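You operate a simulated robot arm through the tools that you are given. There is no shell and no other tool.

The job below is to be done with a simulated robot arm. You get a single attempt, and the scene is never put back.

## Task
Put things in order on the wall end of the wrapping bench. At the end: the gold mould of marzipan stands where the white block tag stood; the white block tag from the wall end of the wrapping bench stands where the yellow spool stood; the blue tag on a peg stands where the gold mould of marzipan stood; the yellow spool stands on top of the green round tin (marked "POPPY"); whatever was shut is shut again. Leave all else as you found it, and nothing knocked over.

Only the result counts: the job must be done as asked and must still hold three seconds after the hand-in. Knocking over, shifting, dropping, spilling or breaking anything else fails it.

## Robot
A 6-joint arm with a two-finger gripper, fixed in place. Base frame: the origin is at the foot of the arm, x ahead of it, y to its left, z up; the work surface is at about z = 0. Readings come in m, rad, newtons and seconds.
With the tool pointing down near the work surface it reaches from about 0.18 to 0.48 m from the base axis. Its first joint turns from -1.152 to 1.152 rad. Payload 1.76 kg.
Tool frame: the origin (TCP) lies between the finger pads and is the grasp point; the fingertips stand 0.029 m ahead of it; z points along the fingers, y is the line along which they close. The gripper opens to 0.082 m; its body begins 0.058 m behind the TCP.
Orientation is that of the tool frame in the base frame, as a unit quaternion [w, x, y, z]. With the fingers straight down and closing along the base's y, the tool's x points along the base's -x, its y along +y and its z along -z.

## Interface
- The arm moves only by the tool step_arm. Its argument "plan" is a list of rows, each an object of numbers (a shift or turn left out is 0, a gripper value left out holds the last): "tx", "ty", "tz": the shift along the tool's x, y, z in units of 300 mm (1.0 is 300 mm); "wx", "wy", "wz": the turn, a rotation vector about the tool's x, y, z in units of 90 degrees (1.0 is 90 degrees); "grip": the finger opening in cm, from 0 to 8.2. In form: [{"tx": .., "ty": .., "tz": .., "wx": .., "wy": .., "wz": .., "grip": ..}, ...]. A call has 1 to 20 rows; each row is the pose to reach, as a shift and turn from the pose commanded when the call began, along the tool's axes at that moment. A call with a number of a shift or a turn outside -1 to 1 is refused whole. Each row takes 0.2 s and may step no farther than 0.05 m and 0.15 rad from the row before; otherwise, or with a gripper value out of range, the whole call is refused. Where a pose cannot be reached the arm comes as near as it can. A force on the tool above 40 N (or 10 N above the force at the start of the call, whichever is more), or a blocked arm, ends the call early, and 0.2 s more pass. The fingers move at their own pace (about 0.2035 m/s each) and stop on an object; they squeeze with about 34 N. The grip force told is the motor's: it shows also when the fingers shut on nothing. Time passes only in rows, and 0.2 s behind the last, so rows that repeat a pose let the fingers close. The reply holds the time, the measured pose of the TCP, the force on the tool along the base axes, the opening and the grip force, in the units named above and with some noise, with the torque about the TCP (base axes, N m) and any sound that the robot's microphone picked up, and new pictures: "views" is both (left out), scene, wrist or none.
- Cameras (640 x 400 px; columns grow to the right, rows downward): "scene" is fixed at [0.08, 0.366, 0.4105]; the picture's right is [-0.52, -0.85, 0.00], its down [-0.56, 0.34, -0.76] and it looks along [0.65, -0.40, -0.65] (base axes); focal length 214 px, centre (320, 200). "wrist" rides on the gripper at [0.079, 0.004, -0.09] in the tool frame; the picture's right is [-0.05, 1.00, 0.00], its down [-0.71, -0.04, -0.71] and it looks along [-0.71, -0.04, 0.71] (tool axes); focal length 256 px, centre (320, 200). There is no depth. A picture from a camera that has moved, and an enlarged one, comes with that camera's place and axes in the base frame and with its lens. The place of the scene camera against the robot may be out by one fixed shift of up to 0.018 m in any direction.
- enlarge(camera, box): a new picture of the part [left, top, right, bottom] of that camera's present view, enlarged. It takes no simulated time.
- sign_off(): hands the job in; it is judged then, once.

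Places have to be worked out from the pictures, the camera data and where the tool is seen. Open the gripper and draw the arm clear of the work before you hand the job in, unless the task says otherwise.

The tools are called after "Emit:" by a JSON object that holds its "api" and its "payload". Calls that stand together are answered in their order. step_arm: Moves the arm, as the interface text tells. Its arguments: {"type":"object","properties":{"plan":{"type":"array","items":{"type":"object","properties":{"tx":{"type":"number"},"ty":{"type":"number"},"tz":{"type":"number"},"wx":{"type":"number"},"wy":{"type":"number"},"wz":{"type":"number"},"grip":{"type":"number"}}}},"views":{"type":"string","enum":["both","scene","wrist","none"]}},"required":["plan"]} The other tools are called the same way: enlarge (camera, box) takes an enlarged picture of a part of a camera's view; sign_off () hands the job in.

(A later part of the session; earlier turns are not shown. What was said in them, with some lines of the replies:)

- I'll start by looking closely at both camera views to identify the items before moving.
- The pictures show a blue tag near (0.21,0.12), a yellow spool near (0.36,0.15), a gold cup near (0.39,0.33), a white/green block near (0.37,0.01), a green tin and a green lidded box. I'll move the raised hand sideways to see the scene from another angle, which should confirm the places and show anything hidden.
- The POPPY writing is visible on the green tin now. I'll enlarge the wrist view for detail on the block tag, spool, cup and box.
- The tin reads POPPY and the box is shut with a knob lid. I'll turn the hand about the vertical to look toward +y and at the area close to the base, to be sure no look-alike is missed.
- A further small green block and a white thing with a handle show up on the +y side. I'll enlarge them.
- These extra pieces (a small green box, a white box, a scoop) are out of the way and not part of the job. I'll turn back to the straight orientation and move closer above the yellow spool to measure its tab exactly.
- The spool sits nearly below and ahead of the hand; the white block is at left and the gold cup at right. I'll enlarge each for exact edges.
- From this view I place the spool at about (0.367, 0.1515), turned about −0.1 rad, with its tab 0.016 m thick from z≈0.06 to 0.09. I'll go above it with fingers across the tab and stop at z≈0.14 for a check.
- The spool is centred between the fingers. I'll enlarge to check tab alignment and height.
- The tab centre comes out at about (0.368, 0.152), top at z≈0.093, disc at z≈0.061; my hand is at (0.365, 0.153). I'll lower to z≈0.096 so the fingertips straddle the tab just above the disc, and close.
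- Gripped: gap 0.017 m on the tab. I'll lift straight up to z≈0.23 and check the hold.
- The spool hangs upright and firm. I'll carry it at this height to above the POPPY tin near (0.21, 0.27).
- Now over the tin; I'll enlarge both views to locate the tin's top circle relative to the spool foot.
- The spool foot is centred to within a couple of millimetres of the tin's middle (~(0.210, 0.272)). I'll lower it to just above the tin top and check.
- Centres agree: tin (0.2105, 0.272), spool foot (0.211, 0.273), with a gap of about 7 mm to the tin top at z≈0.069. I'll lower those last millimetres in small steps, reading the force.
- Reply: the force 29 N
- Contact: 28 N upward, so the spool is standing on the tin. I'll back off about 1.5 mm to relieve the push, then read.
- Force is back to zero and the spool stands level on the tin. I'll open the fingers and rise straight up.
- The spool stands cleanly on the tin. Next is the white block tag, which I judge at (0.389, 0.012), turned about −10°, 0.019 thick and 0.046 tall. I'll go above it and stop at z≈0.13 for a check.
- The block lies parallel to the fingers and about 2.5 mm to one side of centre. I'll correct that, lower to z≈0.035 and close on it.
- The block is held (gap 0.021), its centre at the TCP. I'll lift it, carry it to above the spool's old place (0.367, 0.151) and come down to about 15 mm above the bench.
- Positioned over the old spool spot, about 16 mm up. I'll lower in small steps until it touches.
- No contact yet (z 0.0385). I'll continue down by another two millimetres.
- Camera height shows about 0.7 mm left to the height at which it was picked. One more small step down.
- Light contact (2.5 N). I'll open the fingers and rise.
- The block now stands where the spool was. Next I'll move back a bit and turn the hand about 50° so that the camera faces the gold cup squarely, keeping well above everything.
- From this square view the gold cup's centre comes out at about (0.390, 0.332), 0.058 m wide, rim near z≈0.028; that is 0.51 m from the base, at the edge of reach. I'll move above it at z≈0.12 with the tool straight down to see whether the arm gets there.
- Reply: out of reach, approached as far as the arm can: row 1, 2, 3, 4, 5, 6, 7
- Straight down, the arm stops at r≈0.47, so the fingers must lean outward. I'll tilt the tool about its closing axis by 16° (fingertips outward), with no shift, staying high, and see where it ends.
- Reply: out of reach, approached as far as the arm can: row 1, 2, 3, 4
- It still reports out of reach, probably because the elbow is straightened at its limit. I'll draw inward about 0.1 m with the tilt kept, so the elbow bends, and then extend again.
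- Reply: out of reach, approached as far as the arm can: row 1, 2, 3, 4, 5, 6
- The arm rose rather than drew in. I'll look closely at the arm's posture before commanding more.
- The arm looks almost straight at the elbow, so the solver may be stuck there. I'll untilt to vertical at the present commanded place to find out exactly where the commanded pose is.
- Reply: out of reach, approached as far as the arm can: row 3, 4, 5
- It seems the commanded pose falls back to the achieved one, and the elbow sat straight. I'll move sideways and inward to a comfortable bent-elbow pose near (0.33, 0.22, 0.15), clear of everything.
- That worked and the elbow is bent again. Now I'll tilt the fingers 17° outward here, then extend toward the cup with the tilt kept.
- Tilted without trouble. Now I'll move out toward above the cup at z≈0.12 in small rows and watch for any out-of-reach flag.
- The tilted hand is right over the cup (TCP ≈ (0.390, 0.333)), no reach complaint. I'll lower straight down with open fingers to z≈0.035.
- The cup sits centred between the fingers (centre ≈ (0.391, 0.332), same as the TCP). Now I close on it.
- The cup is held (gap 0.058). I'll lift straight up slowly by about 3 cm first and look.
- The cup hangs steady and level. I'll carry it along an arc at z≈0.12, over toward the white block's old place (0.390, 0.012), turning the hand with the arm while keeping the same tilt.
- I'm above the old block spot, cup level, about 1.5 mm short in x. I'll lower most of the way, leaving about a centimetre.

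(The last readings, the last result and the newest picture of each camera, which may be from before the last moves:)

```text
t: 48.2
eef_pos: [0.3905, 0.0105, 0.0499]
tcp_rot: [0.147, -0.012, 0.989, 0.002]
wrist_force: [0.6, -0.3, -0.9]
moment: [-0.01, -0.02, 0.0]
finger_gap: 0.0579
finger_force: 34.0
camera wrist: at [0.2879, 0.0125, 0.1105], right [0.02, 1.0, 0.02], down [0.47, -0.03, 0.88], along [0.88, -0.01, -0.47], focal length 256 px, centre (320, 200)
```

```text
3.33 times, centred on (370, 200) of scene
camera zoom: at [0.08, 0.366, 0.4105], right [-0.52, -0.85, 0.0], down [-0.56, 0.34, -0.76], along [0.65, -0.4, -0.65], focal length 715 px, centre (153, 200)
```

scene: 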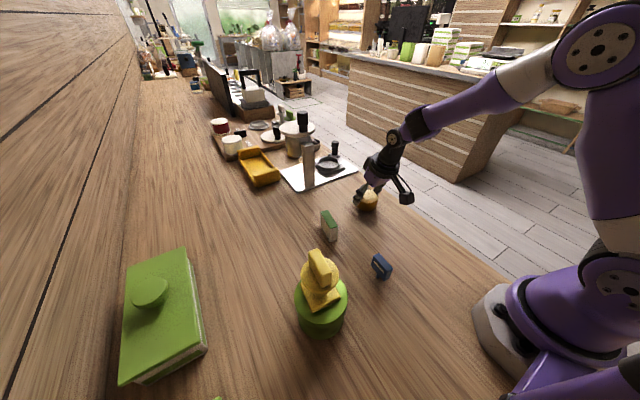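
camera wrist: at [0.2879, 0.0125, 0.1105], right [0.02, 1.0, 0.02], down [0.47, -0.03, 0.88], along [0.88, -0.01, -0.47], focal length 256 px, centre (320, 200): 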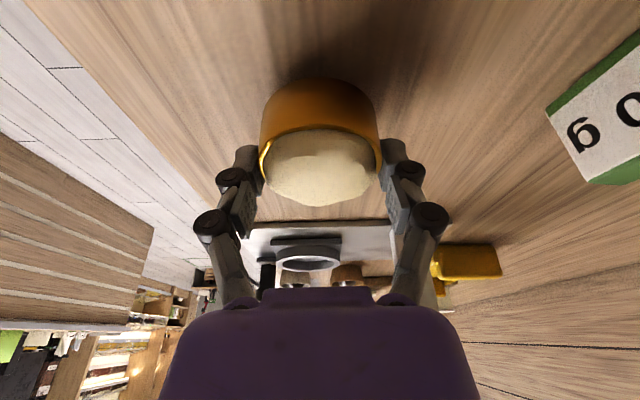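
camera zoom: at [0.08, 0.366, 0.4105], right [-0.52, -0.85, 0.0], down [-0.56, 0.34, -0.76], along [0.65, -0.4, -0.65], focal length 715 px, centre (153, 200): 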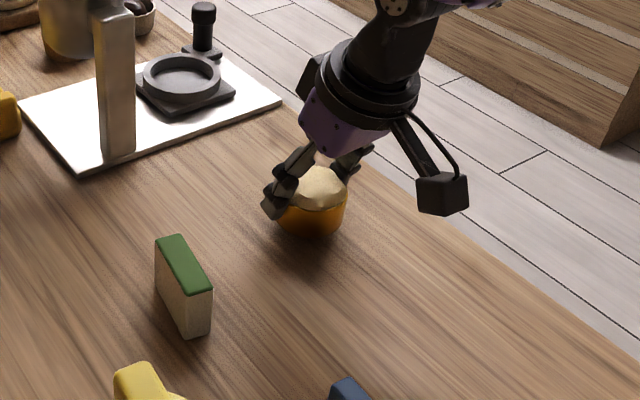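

About 11 mm left. Lowering gently to the picked height and reading the force.

Emit:
{"api": "step_arm", "payload": {"plan": [{"tx": 0.0049, "tz": 0.0159}, {"tx": 0.0083, "tz": 0.0271}, {"tx": 0.0102, "tz": 0.0335}, {"tx": 0.0102, "tz": 0.0335}], "views": "wrist"}}

```text
t: 49.2
eef_pos: [0.3907, 0.0096, 0.0378]
tcp_rot: [0.148, -0.013, 0.989, 0.002]
wrist_force: [0.4, -0.4, -0.3]
moment: [-0.02, 0.03, -0.01]
finger_gap: 0.0579
finger_force: 33.8
camera wrist: at [0.2883, 0.0126, 0.1003], right [0.02, 1.0, 0.02], down [0.47, -0.03, 0.88], along [0.88, -0.01, -0.47], focal length 256 px, centre (320, 200)
```

wrist: 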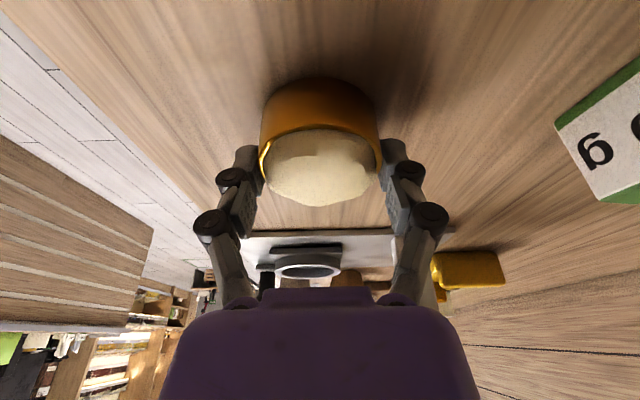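

No contact yet; one more millimetre down.

Emit:
{"api": "step_arm", "payload": {"plan": [{"tx": 0.001, "tz": 0.0032}, {"tx": 0.001, "tz": 0.0032}], "views": "none"}}

```text
t: 49.8
eef_pos: [0.3924, 0.0092, 0.0379]
tcp_rot: [0.148, -0.013, 0.989, 0.001]
wrist_force: [-3.6, -0.9, 10.1]
moment: [-0.03, 0.19, -0.03]
finger_gap: 0.0577
finger_force: 33.6
```

Contact at about 10 N; the cup is on the bench. I'll open and rise straight up.

Emit:
{"api": "step_arm", "payload": {"plan": [{"grip": 6.5}, {"grip": 8.0}, {"grip": 8.0}, {"tx": -0.0293, "tz": -0.0957}, {"tx": -0.0732, "tz": -0.239}, {"tx": -0.117, "tz": -0.383}, {"tx": -0.146, "tz": -0.478}, {"tx": -0.146, "tz": -0.478}], "views": "both"}}

Emit:
{"api": "enlarge", "payload": {"camera": "scene", "box": [240, 160, 420, 340]}}

Emit:
{"api": "enlarge", "payload": {"camera": "wrist", "box": [240, 0, 400, 160]}}

```text
t: 51.6
eef_pos: [0.3909, 0.01, 0.1879]
tcp_rot: [0.148, -0.013, 0.989, 0.003]
wrist_force: [0.4, -0.9, 1.0]
moment: [0.0, 0.01, -0.02]
finger_gap: 0.08
finger_force: 0.1
camera wrist: at [0.2878, 0.0127, 0.2497], right [0.02, 1.0, 0.02], down [0.47, -0.03, 0.88], along [0.88, -0.01, -0.47], focal length 256 px, centre (320, 200)
```

scene: 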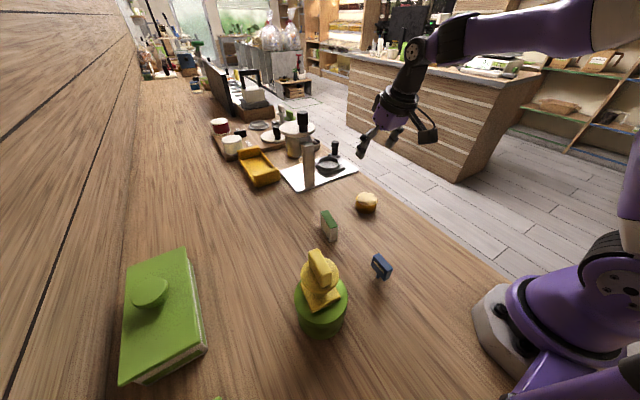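
wrist: 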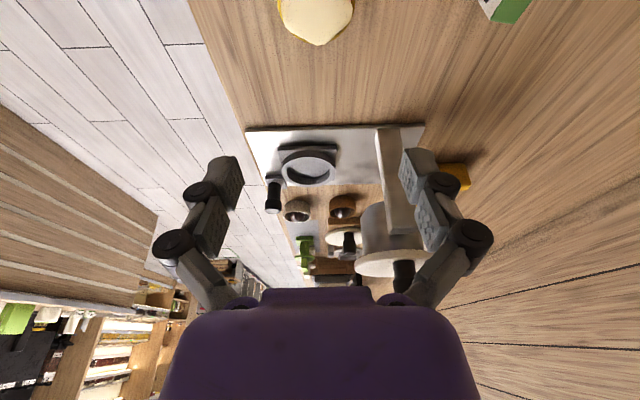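

```text
2.22 times, centred on (330, 250) of scene
camera zoom: at [0.08, 0.366, 0.4105], right [-0.52, -0.85, 0.0], down [-0.56, 0.34, -0.76], along [0.65, -0.4, -0.65], focal length 477 px, centre (298, 89)
```

zoom: 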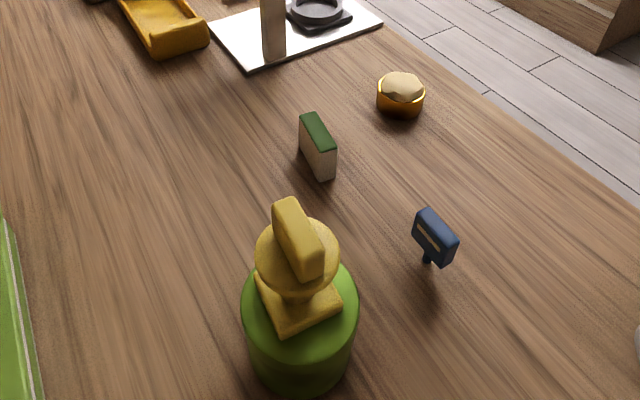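

```text
2.50 times, centred on (320, 80) of wrist
camera zoom: at [0.2878, 0.0127, 0.2497], right [0.02, 1.0, 0.02], down [0.47, -0.03, 0.88], along [0.88, -0.01, -0.47], focal length 640 px, centre (320, 500)
```

zoom: 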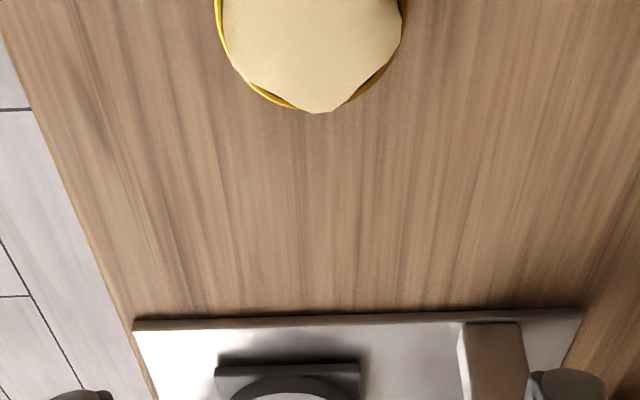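

The cup stands where the block tag was. From the earlier views I place the blue tag's centre at (0.2105, 0.1305): head z≈0.022–0.055, 0.040 long and 0.013 thick, turned about −4°, peg below. I'll carry the hand (tilt kept, since its goal is at the edge of reach) to hover above it at z≈0.17.

Emit:
{"api": "step_arm", "payload": {"plan": [{"tx": 0.06, "ty": 0.04, "tz": -0.012}, {"tx": 0.13, "ty": 0.09, "tz": -0.026}, {"tx": 0.2, "ty": 0.14, "tz": -0.04, "wx": 0.006, "wz": 0.02}, {"tx": 0.27, "ty": 0.19, "tz": -0.055, "wx": 0.012, "wz": 0.04}, {"tx": 0.34, "ty": 0.24, "tz": -0.07, "wx": 0.0179, "wz": 0.0585}, {"tx": 0.41, "ty": 0.29, "tz": -0.085, "wx": 0.0179, "wz": 0.0585}, {"tx": 0.48, "ty": 0.34, "tz": -0.098, "wx": 0.0179, "wz": 0.0585}, {"tx": 0.54, "ty": 0.385, "tz": -0.11, "wx": 0.0179, "wz": 0.0585}, {"tx": 0.5777, "ty": 0.4127, "tz": -0.1177, "wx": 0.0179, "wz": 0.0585}, {"tx": 0.5777, "ty": 0.4127, "tz": -0.1177, "wx": 0.0179, "wz": 0.0585}], "views": "both"}}

Emit:
{"api": "enlarge", "payload": {"camera": "wrist", "box": [240, 0, 400, 160]}}

Emit:
{"api": "enlarge", "payload": {"camera": "scene", "box": [300, 190, 440, 320]}}

```text
t: 53.8
eef_pos: [0.2115, 0.1297, 0.1706]
tcp_rot: [0.148, 0.035, 0.988, -0.005]
wrist_force: [0.0, -0.9, 0.3]
moment: [-0.01, 0.01, -0.01]
finger_gap: 0.0798
finger_force: 0.0
camera wrist: at [0.1094, 0.1416, 0.2319], right [0.12, 0.99, 0.02], down [0.46, -0.07, 0.88], along [0.88, -0.1, -0.47], focal length 256 px, centre (320, 200)
```

scene: 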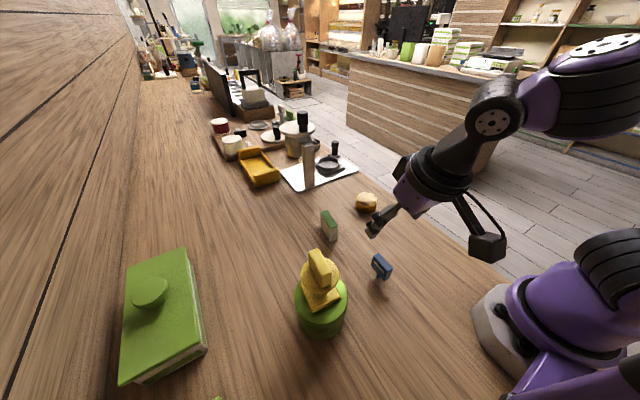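
wrist: 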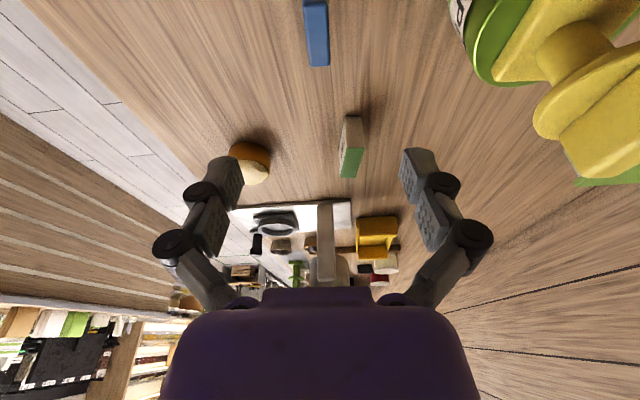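

```text
2.50 times, centred on (320, 80) of wrist
camera zoom: at [0.1094, 0.1416, 0.2319], right [0.12, 0.99, 0.02], down [0.46, -0.07, 0.88], along [0.88, -0.1, -0.47], focal length 640 px, centre (320, 500)
```

zoom: 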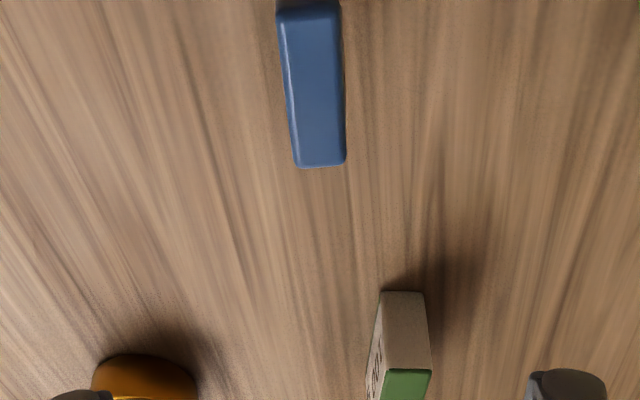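

```text
3.08 times, centred on (370, 255) of scene
camera zoom: at [0.08, 0.366, 0.4105], right [-0.52, -0.85, 0.0], down [-0.56, 0.34, -0.76], along [0.65, -0.4, -0.65], focal length 660 px, centre (166, 31)
```

zoom: 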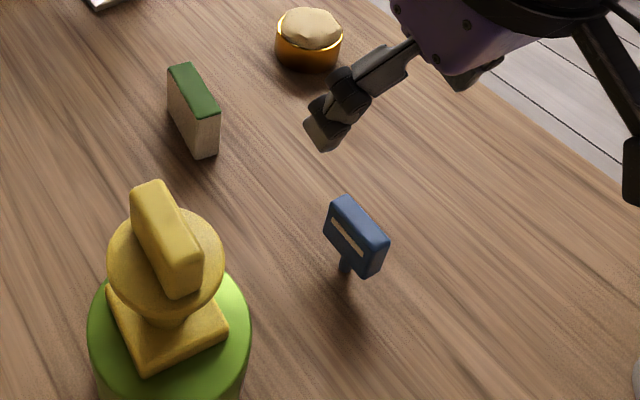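

The tag is centred under the hand within about a millimetre and parallel to the fingers. I'll lower about halfway and check clearance around the tin and the arm base.

Emit:
{"api": "step_arm", "payload": {"plan": [{"tx": 0.025, "ty": 0.002, "tz": 0.08}, {"tx": 0.049, "ty": 0.002, "tz": 0.159}, {"tx": 0.068, "ty": 0.002, "tz": 0.223}, {"tx": 0.068, "ty": 0.002, "tz": 0.223}], "views": "both"}}

Emit:
{"api": "enlarge", "payload": {"camera": "wrist", "box": [240, 0, 400, 160]}}

Emit:
{"api": "enlarge", "payload": {"camera": "scene", "box": [320, 190, 480, 320]}}

```text
t: 54.8
eef_pos: [0.2125, 0.1299, 0.1007]
tcp_rot: [0.148, 0.034, 0.988, -0.004]
wrist_force: [-0.8, -0.3, 0.5]
moment: [0.0, 0.03, -0.02]
finger_gap: 0.08
finger_force: 0.0
camera wrist: at [0.11, 0.1424, 0.1623], right [0.12, 0.99, 0.02], down [0.47, -0.07, 0.88], along [0.88, -0.1, -0.47], focal length 256 px, centre (320, 200)
```

scene: 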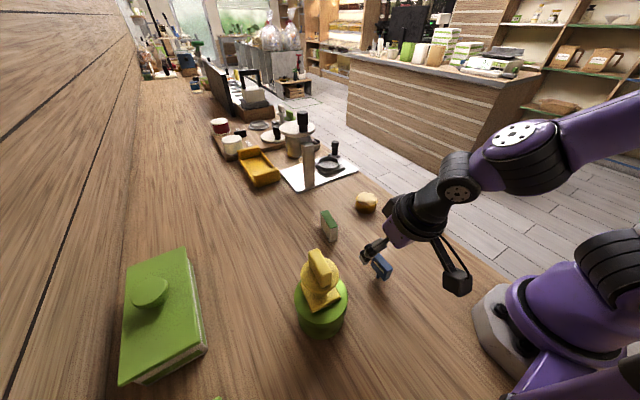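
wrist: 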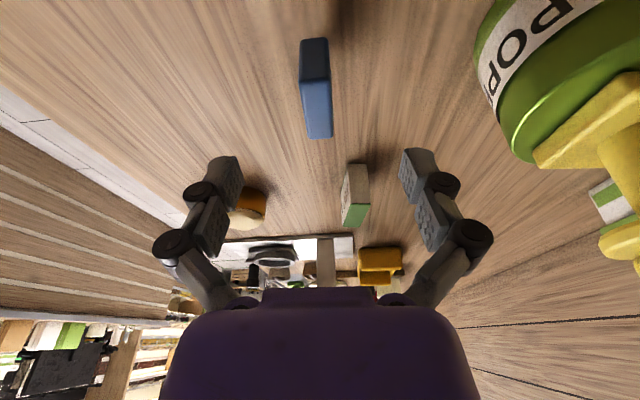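

```text
2.50 times, centred on (320, 80) of wrist
camera zoom: at [0.11, 0.1424, 0.1623], right [0.12, 0.99, 0.02], down [0.47, -0.07, 0.88], along [0.88, -0.1, -0.47], focal length 640 px, centre (320, 500)
```

zoom: 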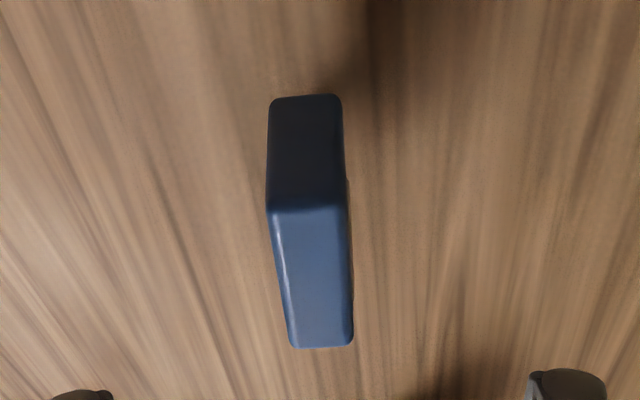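

```text
3.08 times, centred on (400, 255) of scene
camera zoom: at [0.08, 0.366, 0.4105], right [-0.52, -0.85, 0.0], down [-0.56, 0.34, -0.76], along [0.65, -0.4, -0.65], focal length 660 px, centre (74, 31)
```

zoom: 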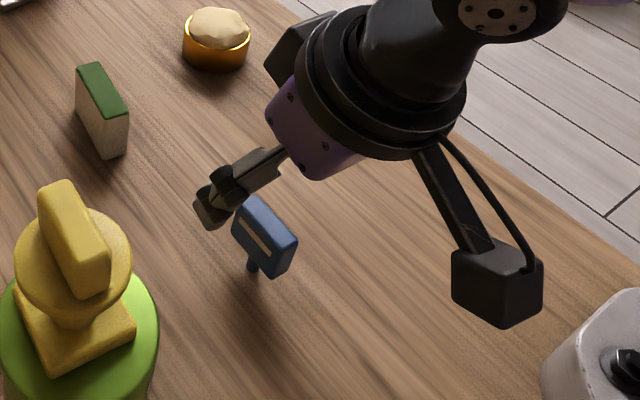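

Still centred (tool-y offset under 1 mm). I'll lower to TCP z≈0.044, so the pads cover the whole head, and close in stages.

Emit:
{"api": "step_arm", "payload": {"plan": [{"tx": 0.02, "ty": -0.001, "tz": 0.065}, {"tx": 0.04, "ty": -0.001, "tz": 0.13}, {"tx": 0.0542, "ty": -0.001, "tz": 0.1766}, {"tx": 0.0542, "ty": -0.001, "tz": 0.1766}, {"tx": 0.0542, "ty": -0.001, "tz": 0.1766, "grip": 4.0}, {"tx": 0.0542, "ty": -0.001, "tz": 0.1766, "grip": 2.4}, {"tx": 0.0542, "ty": -0.001, "tz": 0.1766, "grip": 1.8}, {"tx": 0.0542, "ty": -0.001, "tz": 0.1766, "grip": 0.8}, {"tx": 0.0542, "ty": -0.001, "tz": 0.1766, "grip": 0.8}, {"tx": 0.0542, "ty": -0.001, "tz": 0.1766, "grip": 0.8}], "views": "both"}}

Emit:
{"api": "enlarge", "payload": {"camera": "wrist", "box": [240, 60, 400, 220]}}

Emit:
{"api": "enlarge", "payload": {"camera": "scene", "box": [320, 190, 480, 320]}}

```text
t: 57.0
eef_pos: [0.2113, 0.1295, 0.0452]
tcp_rot: [0.148, 0.035, 0.988, -0.005]
wrist_force: [0.2, 0.2, 0.1]
moment: [-0.01, -0.01, -0.05]
finger_gap: 0.0141
finger_force: 34.1
camera wrist: at [0.11, 0.1424, 0.1075], right [0.12, 0.99, 0.02], down [0.47, -0.07, 0.88], along [0.88, -0.1, -0.47], focal length 256 px, centre (320, 200)
```

scene: 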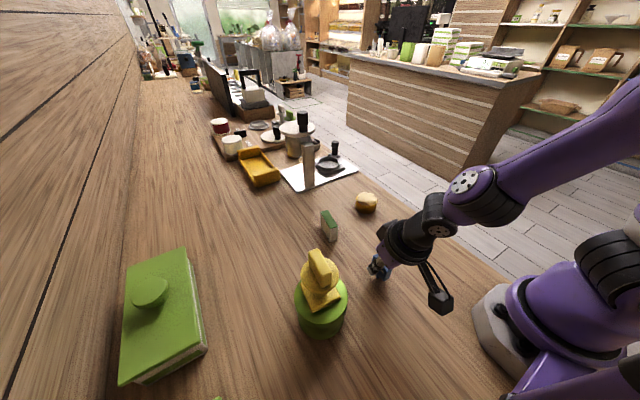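
wrist: 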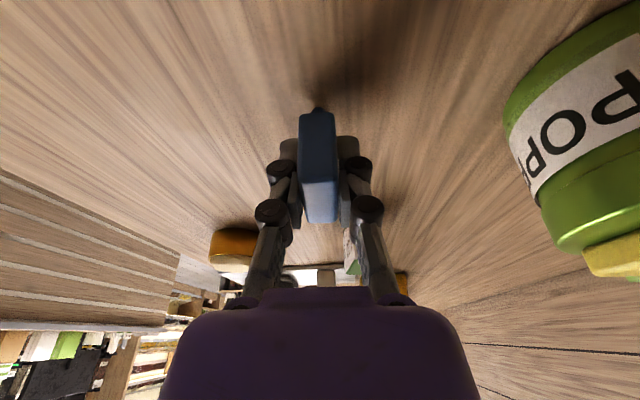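

```text
2.50 times, centred on (320, 140) of wrist
camera zoom: at [0.11, 0.1424, 0.1075], right [0.12, 0.99, 0.02], down [0.47, -0.07, 0.88], along [0.88, -0.1, -0.47], focal length 640 px, centre (320, 350)
```

zoom: 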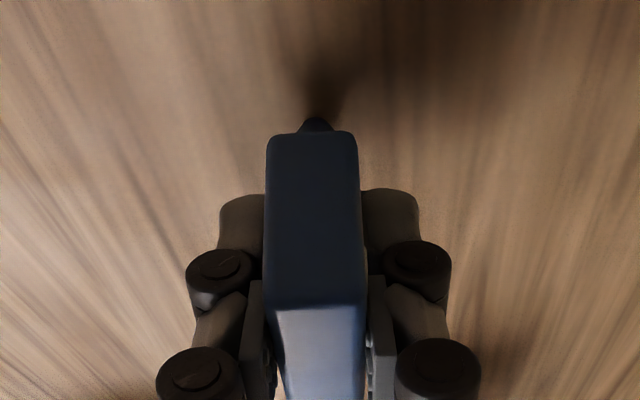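

```text
3.08 times, centred on (400, 255) of scene
camera zoom: at [0.08, 0.366, 0.4105], right [-0.52, -0.85, 0.0], down [-0.56, 0.34, -0.76], along [0.65, -0.4, -0.65], focal length 660 px, centre (74, 31)
```

zoom: 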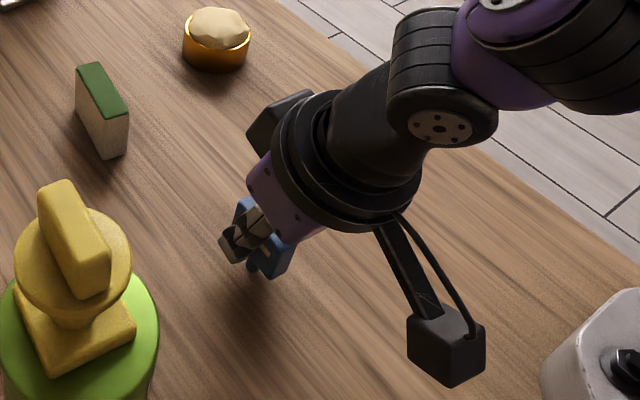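

The tag is held (gap 0.014). I'll lift it straight up about 4 cm and check that it stays upright in the grip.

Emit:
{"api": "step_arm", "payload": {"plan": [{"tx": -0.006, "tz": -0.019}, {"tx": -0.0146, "tz": -0.0477}, {"tx": -0.0264, "tz": -0.0859}, {"tx": -0.039, "tz": -0.1273}, {"tx": -0.039, "tz": -0.1273}], "views": "both"}}

Emit:
{"api": "enlarge", "payload": {"camera": "wrist", "box": [240, 60, 400, 220]}}

Emit:
{"api": "enlarge", "payload": {"camera": "scene", "box": [320, 170, 480, 300]}}

```text
t: 58.2
eef_pos: [0.2121, 0.1301, 0.0861]
tcp_rot: [0.148, 0.035, 0.988, -0.004]
wrist_force: [-0.5, 0.1, -0.5]
moment: [-0.01, 0.0, -0.03]
finger_gap: 0.0141
finger_force: 33.8
camera wrist: at [0.1096, 0.1421, 0.1473], right [0.12, 0.99, 0.02], down [0.47, -0.07, 0.88], along [0.88, -0.1, -0.47], focal length 256 px, centre (320, 200)
```

scene: 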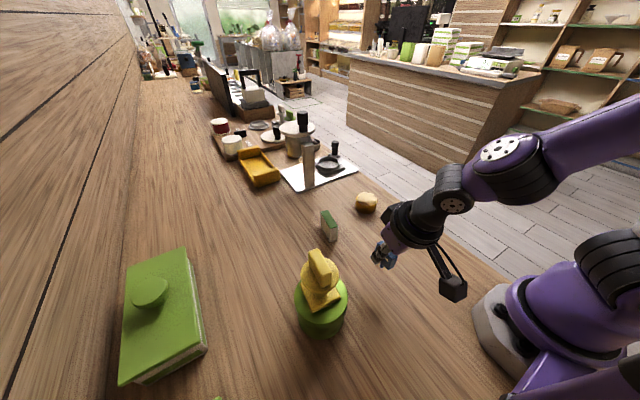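
wrist: 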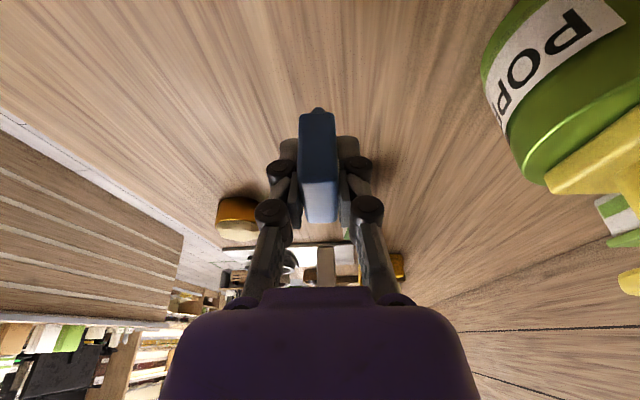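

```text
2.50 times, centred on (320, 140) of wrist
camera zoom: at [0.1096, 0.1421, 0.1473], right [0.12, 0.99, 0.02], down [0.47, -0.07, 0.88], along [0.88, -0.1, -0.47], focal length 640 px, centre (320, 350)
```

zoom: 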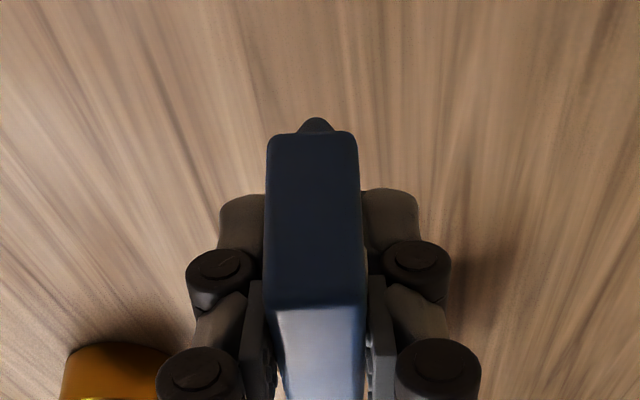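

```text
3.08 times, centred on (400, 235) of scene
camera zoom: at [0.08, 0.366, 0.4105], right [-0.52, -0.85, 0.0], down [-0.56, 0.34, -0.76], along [0.65, -0.4, -0.65], focal length 660 px, centre (74, 92)
```

zoom: 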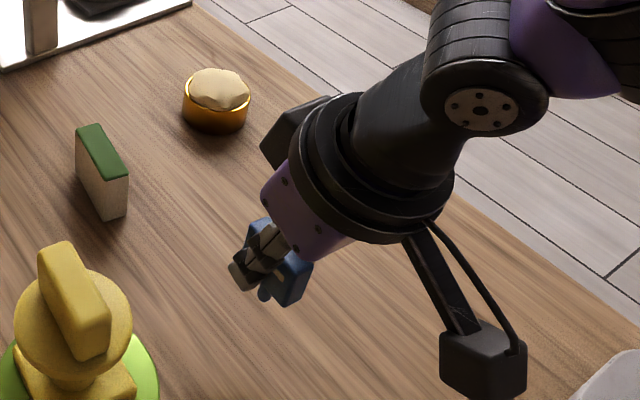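

The tag stays upright and centred in the grip. I'll carry it over an arc (z≈0.16) around the tin to above the cup's old place (0.3905, 0.332), turning the hand to face outward as before.

Emit:
{"api": "step_arm", "payload": {"plan": [{"tx": -0.0395, "ty": 0.0, "tz": -0.1289}, {"tx": -0.1376, "ty": 0.0523, "tz": -0.1858, "wx": -0.0182, "wz": -0.0592}, {"tx": -0.2381, "ty": 0.1258, "tz": -0.1898, "wx": -0.0363, "wz": -0.1185}, {"tx": -0.3336, "ty": 0.1994, "tz": -0.1778, "wx": -0.0545, "wz": -0.1777}, {"tx": -0.4074, "ty": 0.2884, "tz": -0.1552, "wx": -0.0727, "wz": -0.237}, {"tx": -0.4592, "ty": 0.3928, "tz": -0.1218, "wx": -0.0908, "wz": -0.2962}, {"tx": -0.4903, "ty": 0.4961, "tz": -0.0774, "wx": -0.109, "wz": -0.3554}, {"tx": -0.5225, "ty": 0.5828, "tz": -0.0327, "wx": -0.1271, "wz": -0.4147}, {"tx": -0.5463, "ty": 0.6521, "tz": 0.0095, "wx": -0.1453, "wy": 0.0002, "wz": -0.4739}, {"tx": -0.5582, "ty": 0.704, "tz": 0.055, "wx": -0.1453, "wy": 0.0002, "wz": -0.4739}, {"tx": -0.55, "ty": 0.7106, "tz": 0.0803, "wx": -0.1453, "wy": 0.0002, "wz": -0.4739}, {"tx": -0.55, "ty": 0.7106, "tz": 0.0803, "wx": -0.1453, "wy": 0.0002, "wz": -0.4739}], "views": "both"}}

Emit:
{"api": "enlarge", "payload": {"camera": "scene", "box": [180, 160, 340, 290]}}

Emit:
{"api": "enlarge", "payload": {"camera": "wrist", "box": [240, 60, 400, 220]}}

```text
t: 60.8
eef_pos: [0.3909, 0.3303, 0.1116]
tcp_rot: [0.138, -0.344, 0.927, 0.052]
wrist_force: [-0.3, -0.7, -0.4]
moment: [0.0, 0.0, -0.01]
finger_gap: 0.0137
finger_force: 33.9
camera wrist: at [0.3099, 0.269, 0.1721], right [-0.61, 0.79, 0.02], down [0.38, 0.28, 0.88], along [0.69, 0.55, -0.47], focal length 256 px, centre (320, 200)
```

scene: 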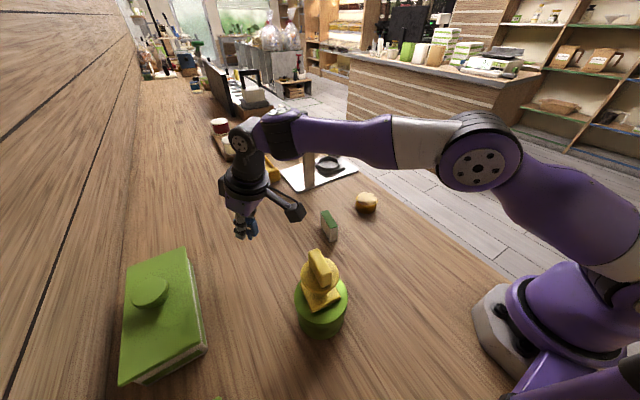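
wrist: 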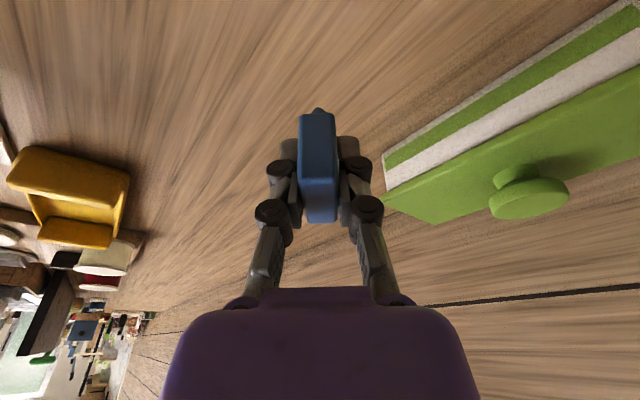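

```text
3.08 times, centred on (260, 225) of scene
camera zoom: at [0.08, 0.366, 0.4105], right [-0.52, -0.85, 0.0], down [-0.56, 0.34, -0.76], along [0.65, -0.4, -0.65], focal length 660 px, centre (505, 123)
```

zoom: 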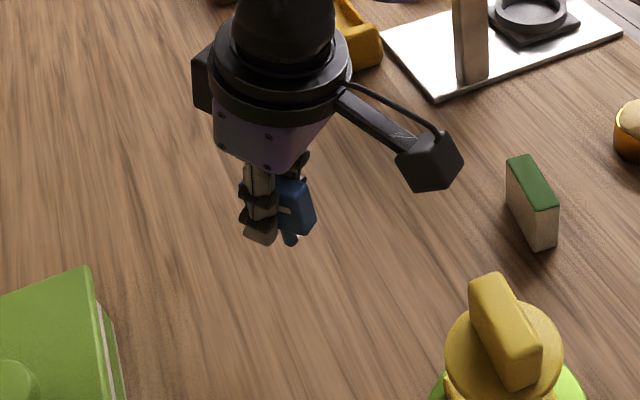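

```text
2.50 times, centred on (320, 140) of wrist
camera zoom: at [0.3099, 0.269, 0.1721], right [-0.61, 0.79, 0.02], down [0.38, 0.28, 0.88], along [0.69, 0.55, -0.47], focal length 640 px, centre (320, 350)
```

zoom: 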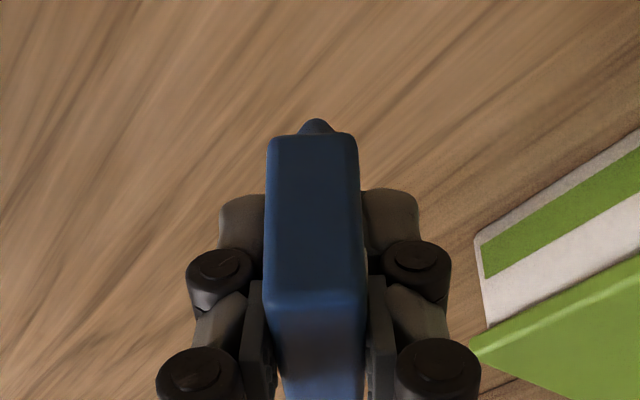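

The hand is within a millimetre of the pose at which I had picked the cup, and the tag is upright. I'll lower to about 6 mm above the bench.

Emit:
{"api": "step_arm", "payload": {"plan": [{"tx": 0.0243, "tz": 0.0796}, {"tx": 0.0438, "tz": 0.1433}, {"tx": 0.0564, "tz": 0.1847}, {"tx": 0.0564, "tz": 0.1847}], "views": "both"}}

Emit:
{"api": "enlarge", "payload": {"camera": "scene", "box": [180, 180, 340, 310]}}

Emit:
{"api": "enlarge", "payload": {"camera": "wrist", "box": [240, 60, 400, 220]}}

```text
t: 61.8
eef_pos: [0.3903, 0.3321, 0.052]
tcp_rot: [0.139, -0.343, 0.927, 0.052]
wrist_force: [0.3, 0.9, 0.0]
moment: [0.0, 0.0, -0.02]
finger_gap: 0.0139
finger_force: 33.8
camera wrist: at [0.3098, 0.2683, 0.1142], right [-0.61, 0.79, 0.02], down [0.38, 0.28, 0.88], along [0.69, 0.55, -0.47], focal length 256 px, centre (320, 200)
```

scene: 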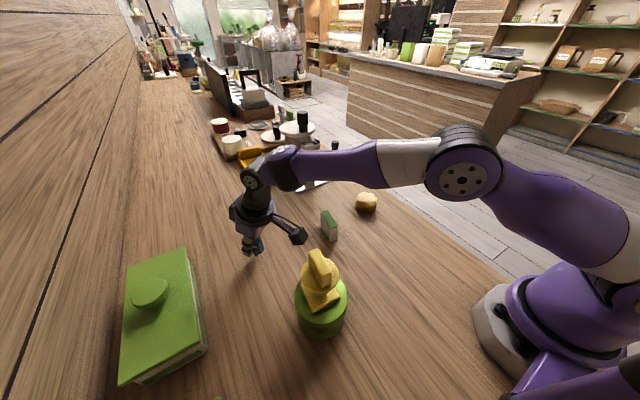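
wrist: 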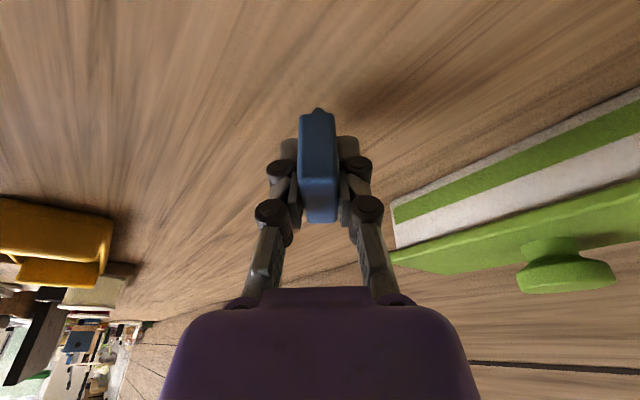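

```text
3.08 times, centred on (260, 245) of scene
camera zoom: at [0.08, 0.366, 0.4105], right [-0.52, -0.85, 0.0], down [-0.56, 0.34, -0.76], along [0.65, -0.4, -0.65], focal length 660 px, centre (505, 62)
```

zoom: 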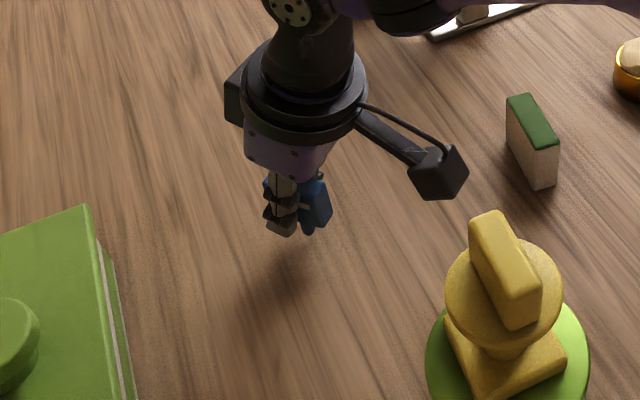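

```text
2.50 times, centred on (320, 140) of wrist
camera zoom: at [0.3098, 0.2683, 0.1142], right [-0.61, 0.79, 0.02], down [0.38, 0.28, 0.88], along [0.69, 0.55, -0.47], focal length 640 px, centre (320, 350)
```

zoom: 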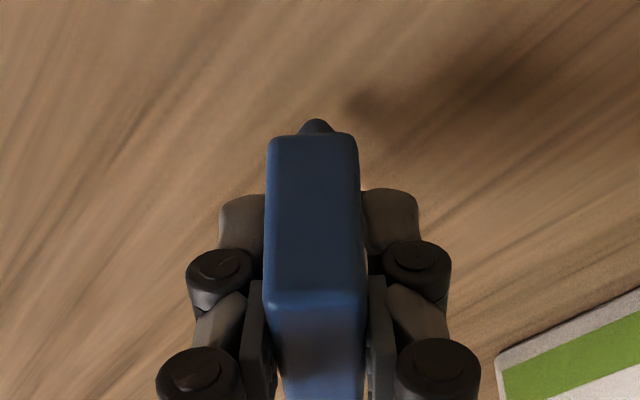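

About 6.7 mm left to the picked height. Lowering 6 mm gently and reading the force.

Emit:
{"api": "step_arm", "payload": {"plan": [{"tx": 0.0009, "tz": 0.0137}, {"tx": 0.0023, "tz": 0.018}, {"tx": 0.0028, "tz": 0.02}, {"tx": 0.0028, "tz": 0.02}], "views": "wrist"}}

```text
t: 62.8
eef_pos: [0.3914, 0.3312, 0.0464]
tcp_rot: [0.138, -0.343, 0.928, 0.052]
wrist_force: [0.5, 0.4, 0.7]
moment: [0.01, 0.02, 0.01]
finger_gap: 0.0141
finger_force: 33.1
camera wrist: at [0.3105, 0.2692, 0.1082], right [-0.61, 0.79, 0.02], down [0.38, 0.28, 0.88], along [0.69, 0.55, -0.47], focal length 256 px, centre (320, 200)
```

wrist: 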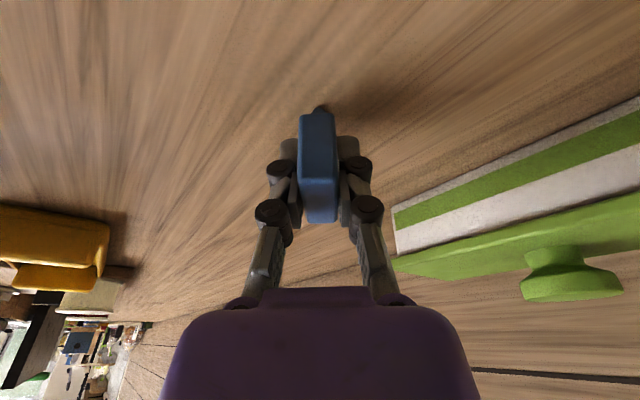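

Nearly there (0.7 mm by the camera height). Another 0.6 mm down.

Emit:
{"api": "step_arm", "payload": {"plan": [{"tx": 0.0006, "tz": 0.0019}, {"tx": 0.0006, "tz": 0.0019}], "views": "none"}}

```text
t: 63.4
eef_pos: [0.3916, 0.3309, 0.0459]
tcp_rot: [0.139, -0.343, 0.928, 0.052]
wrist_force: [-0.2, 0.0, 0.1]
moment: [-0.02, 0.03, -0.01]
finger_gap: 0.0141
finger_force: 34.3
```

Still no contact force; 0.4 mm more.

Emit:
{"api": "step_arm", "payload": {"plan": [{"tx": 0.0004, "tz": 0.0013}, {"tx": 0.0004, "tz": 0.0013}], "views": "none"}}

```text
t: 64.0
eef_pos: [0.3919, 0.3315, 0.0459]
tcp_rot: [0.138, -0.344, 0.927, 0.053]
wrist_force: [-1.6, 0.2, 1.4]
moment: [0.0, 0.01, 0.01]
finger_gap: 0.014
finger_force: 34.1
```

Force is just starting to show (1.4 N); one more 0.3 mm to confirm contact.

Emit:
{"api": "step_arm", "payload": {"plan": [{"tx": 0.0003, "tz": 0.001}, {"tx": 0.0003, "tz": 0.001}], "views": "wrist"}}

```text
t: 64.6
eef_pos: [0.3914, 0.3315, 0.0455]
tcp_rot: [0.138, -0.343, 0.928, 0.052]
wrist_force: [0.8, -1.0, 3.3]
moment: [-0.02, -0.01, 0.0]
finger_gap: 0.0138
finger_force: 33.8
camera wrist: at [0.3107, 0.2692, 0.1071], right [-0.61, 0.79, 0.02], down [0.38, 0.28, 0.88], along [0.69, 0.55, -0.47], focal length 256 px, centre (320, 200)
```

wrist: 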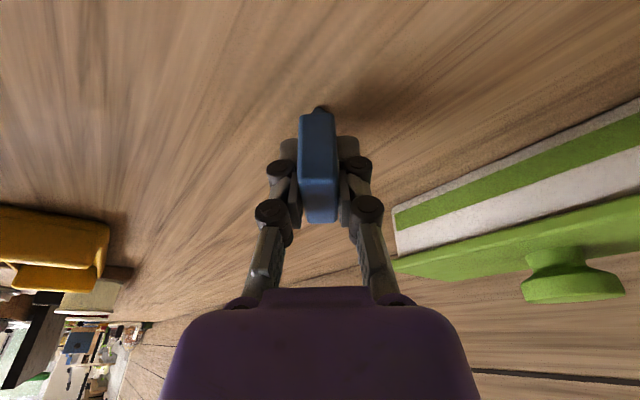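

Contact at about 3 N. Now I'll open the fingers in stages without moving the hand.

Emit:
{"api": "step_arm", "payload": {"plan": [{"grip": 1.8}, {"grip": 2.4}, {"grip": 3.5}, {"grip": 5.0}, {"grip": 6.5}, {"grip": 7.5}], "views": "both"}}

Emit:
{"api": "enlarge", "payload": {"camera": "wrist", "box": [220, 60, 420, 240]}}

Emit:
{"api": "enlarge", "payload": {"camera": "scene", "box": [200, 200, 320, 300]}}

```text
t: 66.0
eef_pos: [0.3912, 0.3313, 0.0452]
tcp_rot: [0.139, -0.344, 0.927, 0.053]
wrist_force: [-0.3, 0.0, 0.1]
moment: [0.01, 0.01, -0.02]
finger_gap: 0.0746
finger_force: 0.1
camera wrist: at [0.3106, 0.2692, 0.1069], right [-0.61, 0.79, 0.02], down [0.38, 0.28, 0.88], along [0.69, 0.55, -0.47], focal length 256 px, centre (320, 200)
```

scene: 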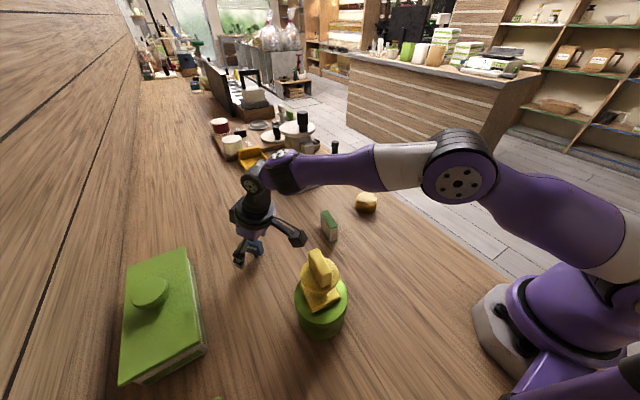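
wrist: 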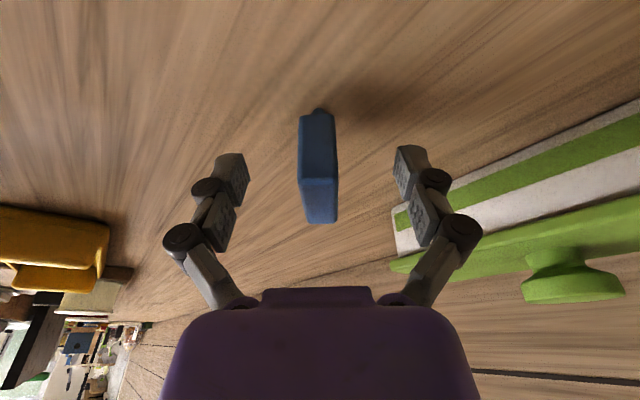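

```text
2.22 times, centred on (320, 150) of wrist
camera zoom: at [0.3106, 0.2692, 0.1069], right [-0.61, 0.79, 0.02], down [0.38, 0.28, 0.88], along [0.69, 0.55, -0.47], focal length 569 px, centre (320, 311)
```

zoom: 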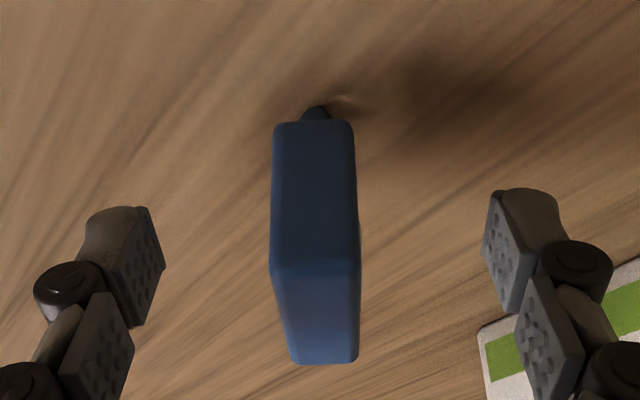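

```text
4.00 times, centred on (260, 250) of scene
camera zoom: at [0.08, 0.366, 0.4105], right [-0.52, -0.85, 0.0], down [-0.56, 0.34, -0.76], along [0.65, -0.4, -0.65], focal length 858 px, centre (560, 0)
```

zoom: 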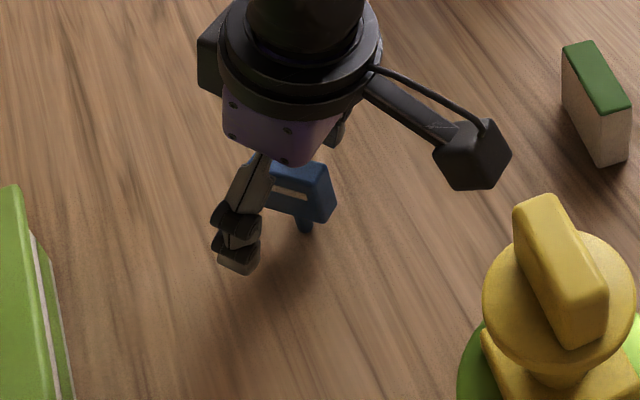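

The tag stands on its peg with clear space either side. I'll withdraw along the finger axis (up and slightly inward).

Emit:
{"api": "step_arm", "payload": {"plan": [{"tz": -0.04}, {"tz": -0.11}, {"tz": -0.2}, {"tz": -0.3}, {"tz": -0.38}, {"tz": -0.38}], "views": "both"}}

Emit:
{"api": "enlarge", "payload": {"camera": "scene", "box": [200, 180, 400, 350]}}

Emit:
{"api": "enlarge", "payload": {"camera": "wrist", "box": [240, 0, 400, 160]}}

```text
t: 67.4
eef_pos: [0.3671, 0.3097, 0.1545]
tcp_rot: [0.139, -0.343, 0.928, 0.053]
wrist_force: [-0.4, -0.2, 0.0]
moment: [-0.02, -0.01, -0.02]
finger_gap: 0.0754
finger_force: 0.2
camera wrist: at [0.2859, 0.2478, 0.2165], right [-0.61, 0.79, 0.02], down [0.38, 0.28, 0.88], along [0.69, 0.55, -0.47], focal length 256 px, centre (320, 200)
```

scene: 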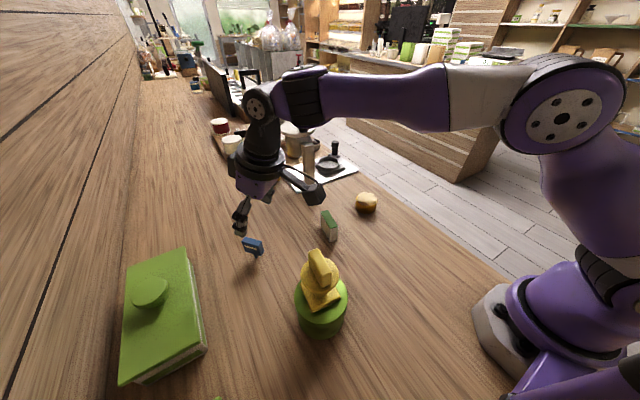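
wrist: 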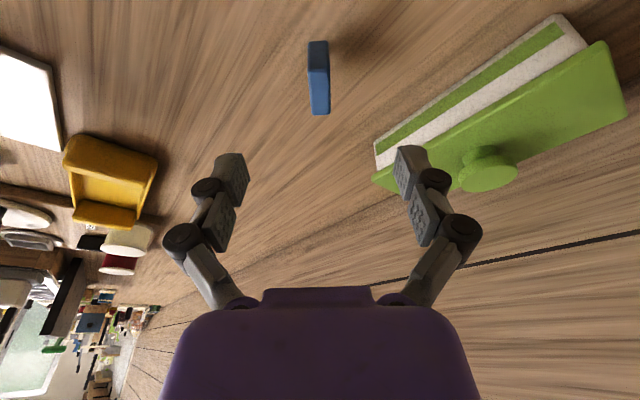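

```text
2.35 times, centred on (300, 265) of scene
camera zoom: at [0.08, 0.3659, 0.4105], right [-0.52, -0.85, 0.0], down [-0.56, 0.34, -0.76], along [0.65, -0.4, -0.65], focal length 505 px, centre (367, 47)
```

zoom: 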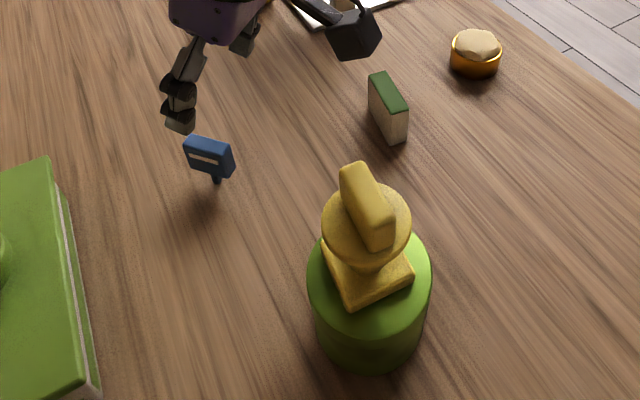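

```text
2.50 times, centred on (320, 80) of wrist
camera zoom: at [0.2859, 0.2478, 0.2165], right [-0.61, 0.79, 0.02], down [0.38, 0.28, 0.88], along [0.69, 0.55, -0.47], focal length 640 px, centre (320, 500)
```

zoom: 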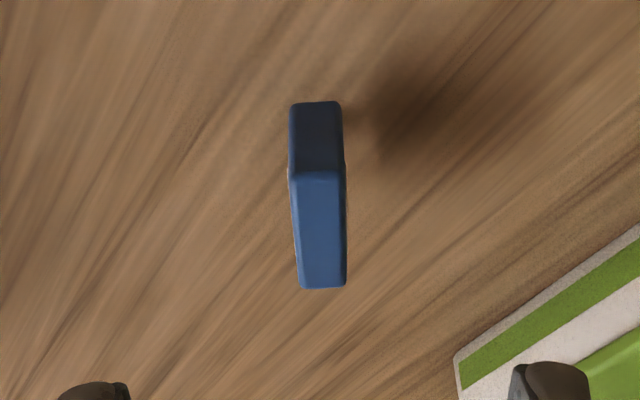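

All four pieces look right: tag at the cup's old spot, block at the spool's, cup at the block's, spool on the tin. I'll draw the arm up and back, away from everything.

Emit:
{"api": "step_arm", "payload": {"plan": [{"tx": 0.0309, "ty": -0.0488, "tz": -0.0722}, {"tx": 0.0749, "ty": -0.1034, "tz": -0.1484}, {"tx": 0.149, "ty": -0.1468, "tz": -0.2582}, {"tx": 0.2353, "ty": -0.1794, "tz": -0.3717}, {"tx": 0.3112, "ty": -0.1992, "tz": -0.4821}, {"tx": 0.3713, "ty": -0.1938, "tz": -0.5701, "grip": 8.0}, {"tx": 0.3713, "ty": -0.1938, "tz": -0.5701, "grip": 8.0}], "views": "both"}}

Emit:
{"api": "enlarge", "payload": {"camera": "scene", "box": [110, 170, 410, 400]}}

Emit:
{"api": "enlarge", "payload": {"camera": "wrist", "box": [100, 0, 540, 240]}}

```text
t: 69.0
eef_pos: [0.2855, 0.1649, 0.2851]
tcp_rot: [0.138, -0.343, 0.928, 0.052]
wrist_force: [-0.1, -0.1, 0.5]
moment: [0.0, 0.01, 0.0]
finger_gap: 0.0801
finger_force: 0.1
camera wrist: at [0.2048, 0.1019, 0.3465], right [-0.61, 0.79, 0.02], down [0.38, 0.28, 0.88], along [0.69, 0.55, -0.47], focal length 256 px, centre (320, 200)
```

scene: 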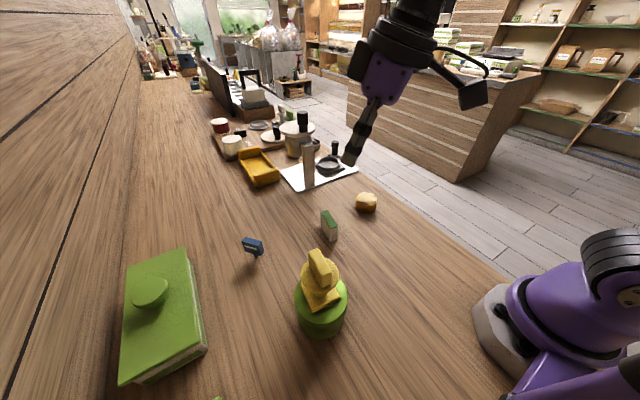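
wrist: 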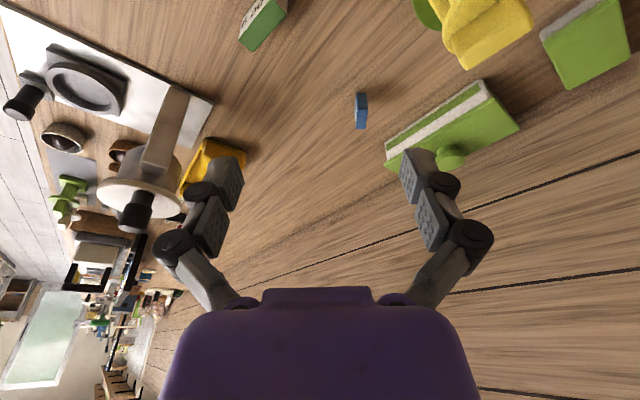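

```text
1.74 times, centred on (260, 285) of scene
camera zoom: at [0.08, 0.3659, 0.4105], right [-0.52, -0.85, 0.0], down [-0.56, 0.34, -0.76], along [0.65, -0.4, -0.65], focal length 373 px, centre (424, 52)
```

zoom: 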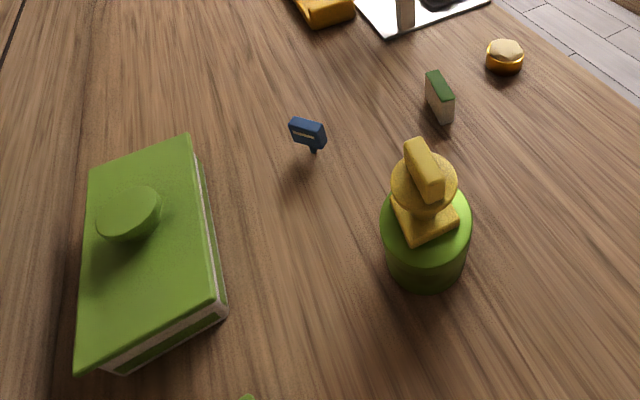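

```text
1.45 times, centred on (320, 120) of wrist
camera zoom: at [0.2048, 0.1019, 0.3465], right [-0.61, 0.79, 0.02], down [0.38, 0.28, 0.88], along [0.69, 0.55, -0.47], focal length 372 px, centre (320, 316)
```

zoom: 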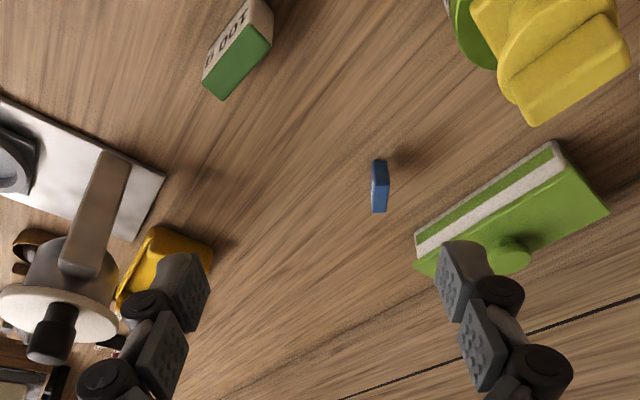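

The last pictures show every piece upright. The cup is at the block's old place, the block at the spool's, the tag at the cup's, and the spool on the POPPY tin. The box was never opened and the gripper is open and clear, so I'm handing in.

Emit:
{"api": "sign_off", "payload": {}}

```text
The job is handed in.
```

I moved all four pieces as asked and handed the job in. In the last pictures they all stand upright, but I have not seen how the hand-in was judged.

- **Yellow spool:** stands near the middle of the green "POPPY" tin.
- **White block tag:** stands where the spool was, within a few millimetres by the pictures.
- **Gold mould of marzipan:** stands where the white block tag was. It stayed level while carried.
- **Blue tag on a peg:** stands where the gold mould was. That spot is at the edge of the arm's reach, so I set the tag down with the hand tilted. As a result it faces about 45° away from the way it faced before.

I opened nothing, so the green box is still shut. The pictures show nothing else shifted or knocked over. The gripper is open and the arm is clear of the work.
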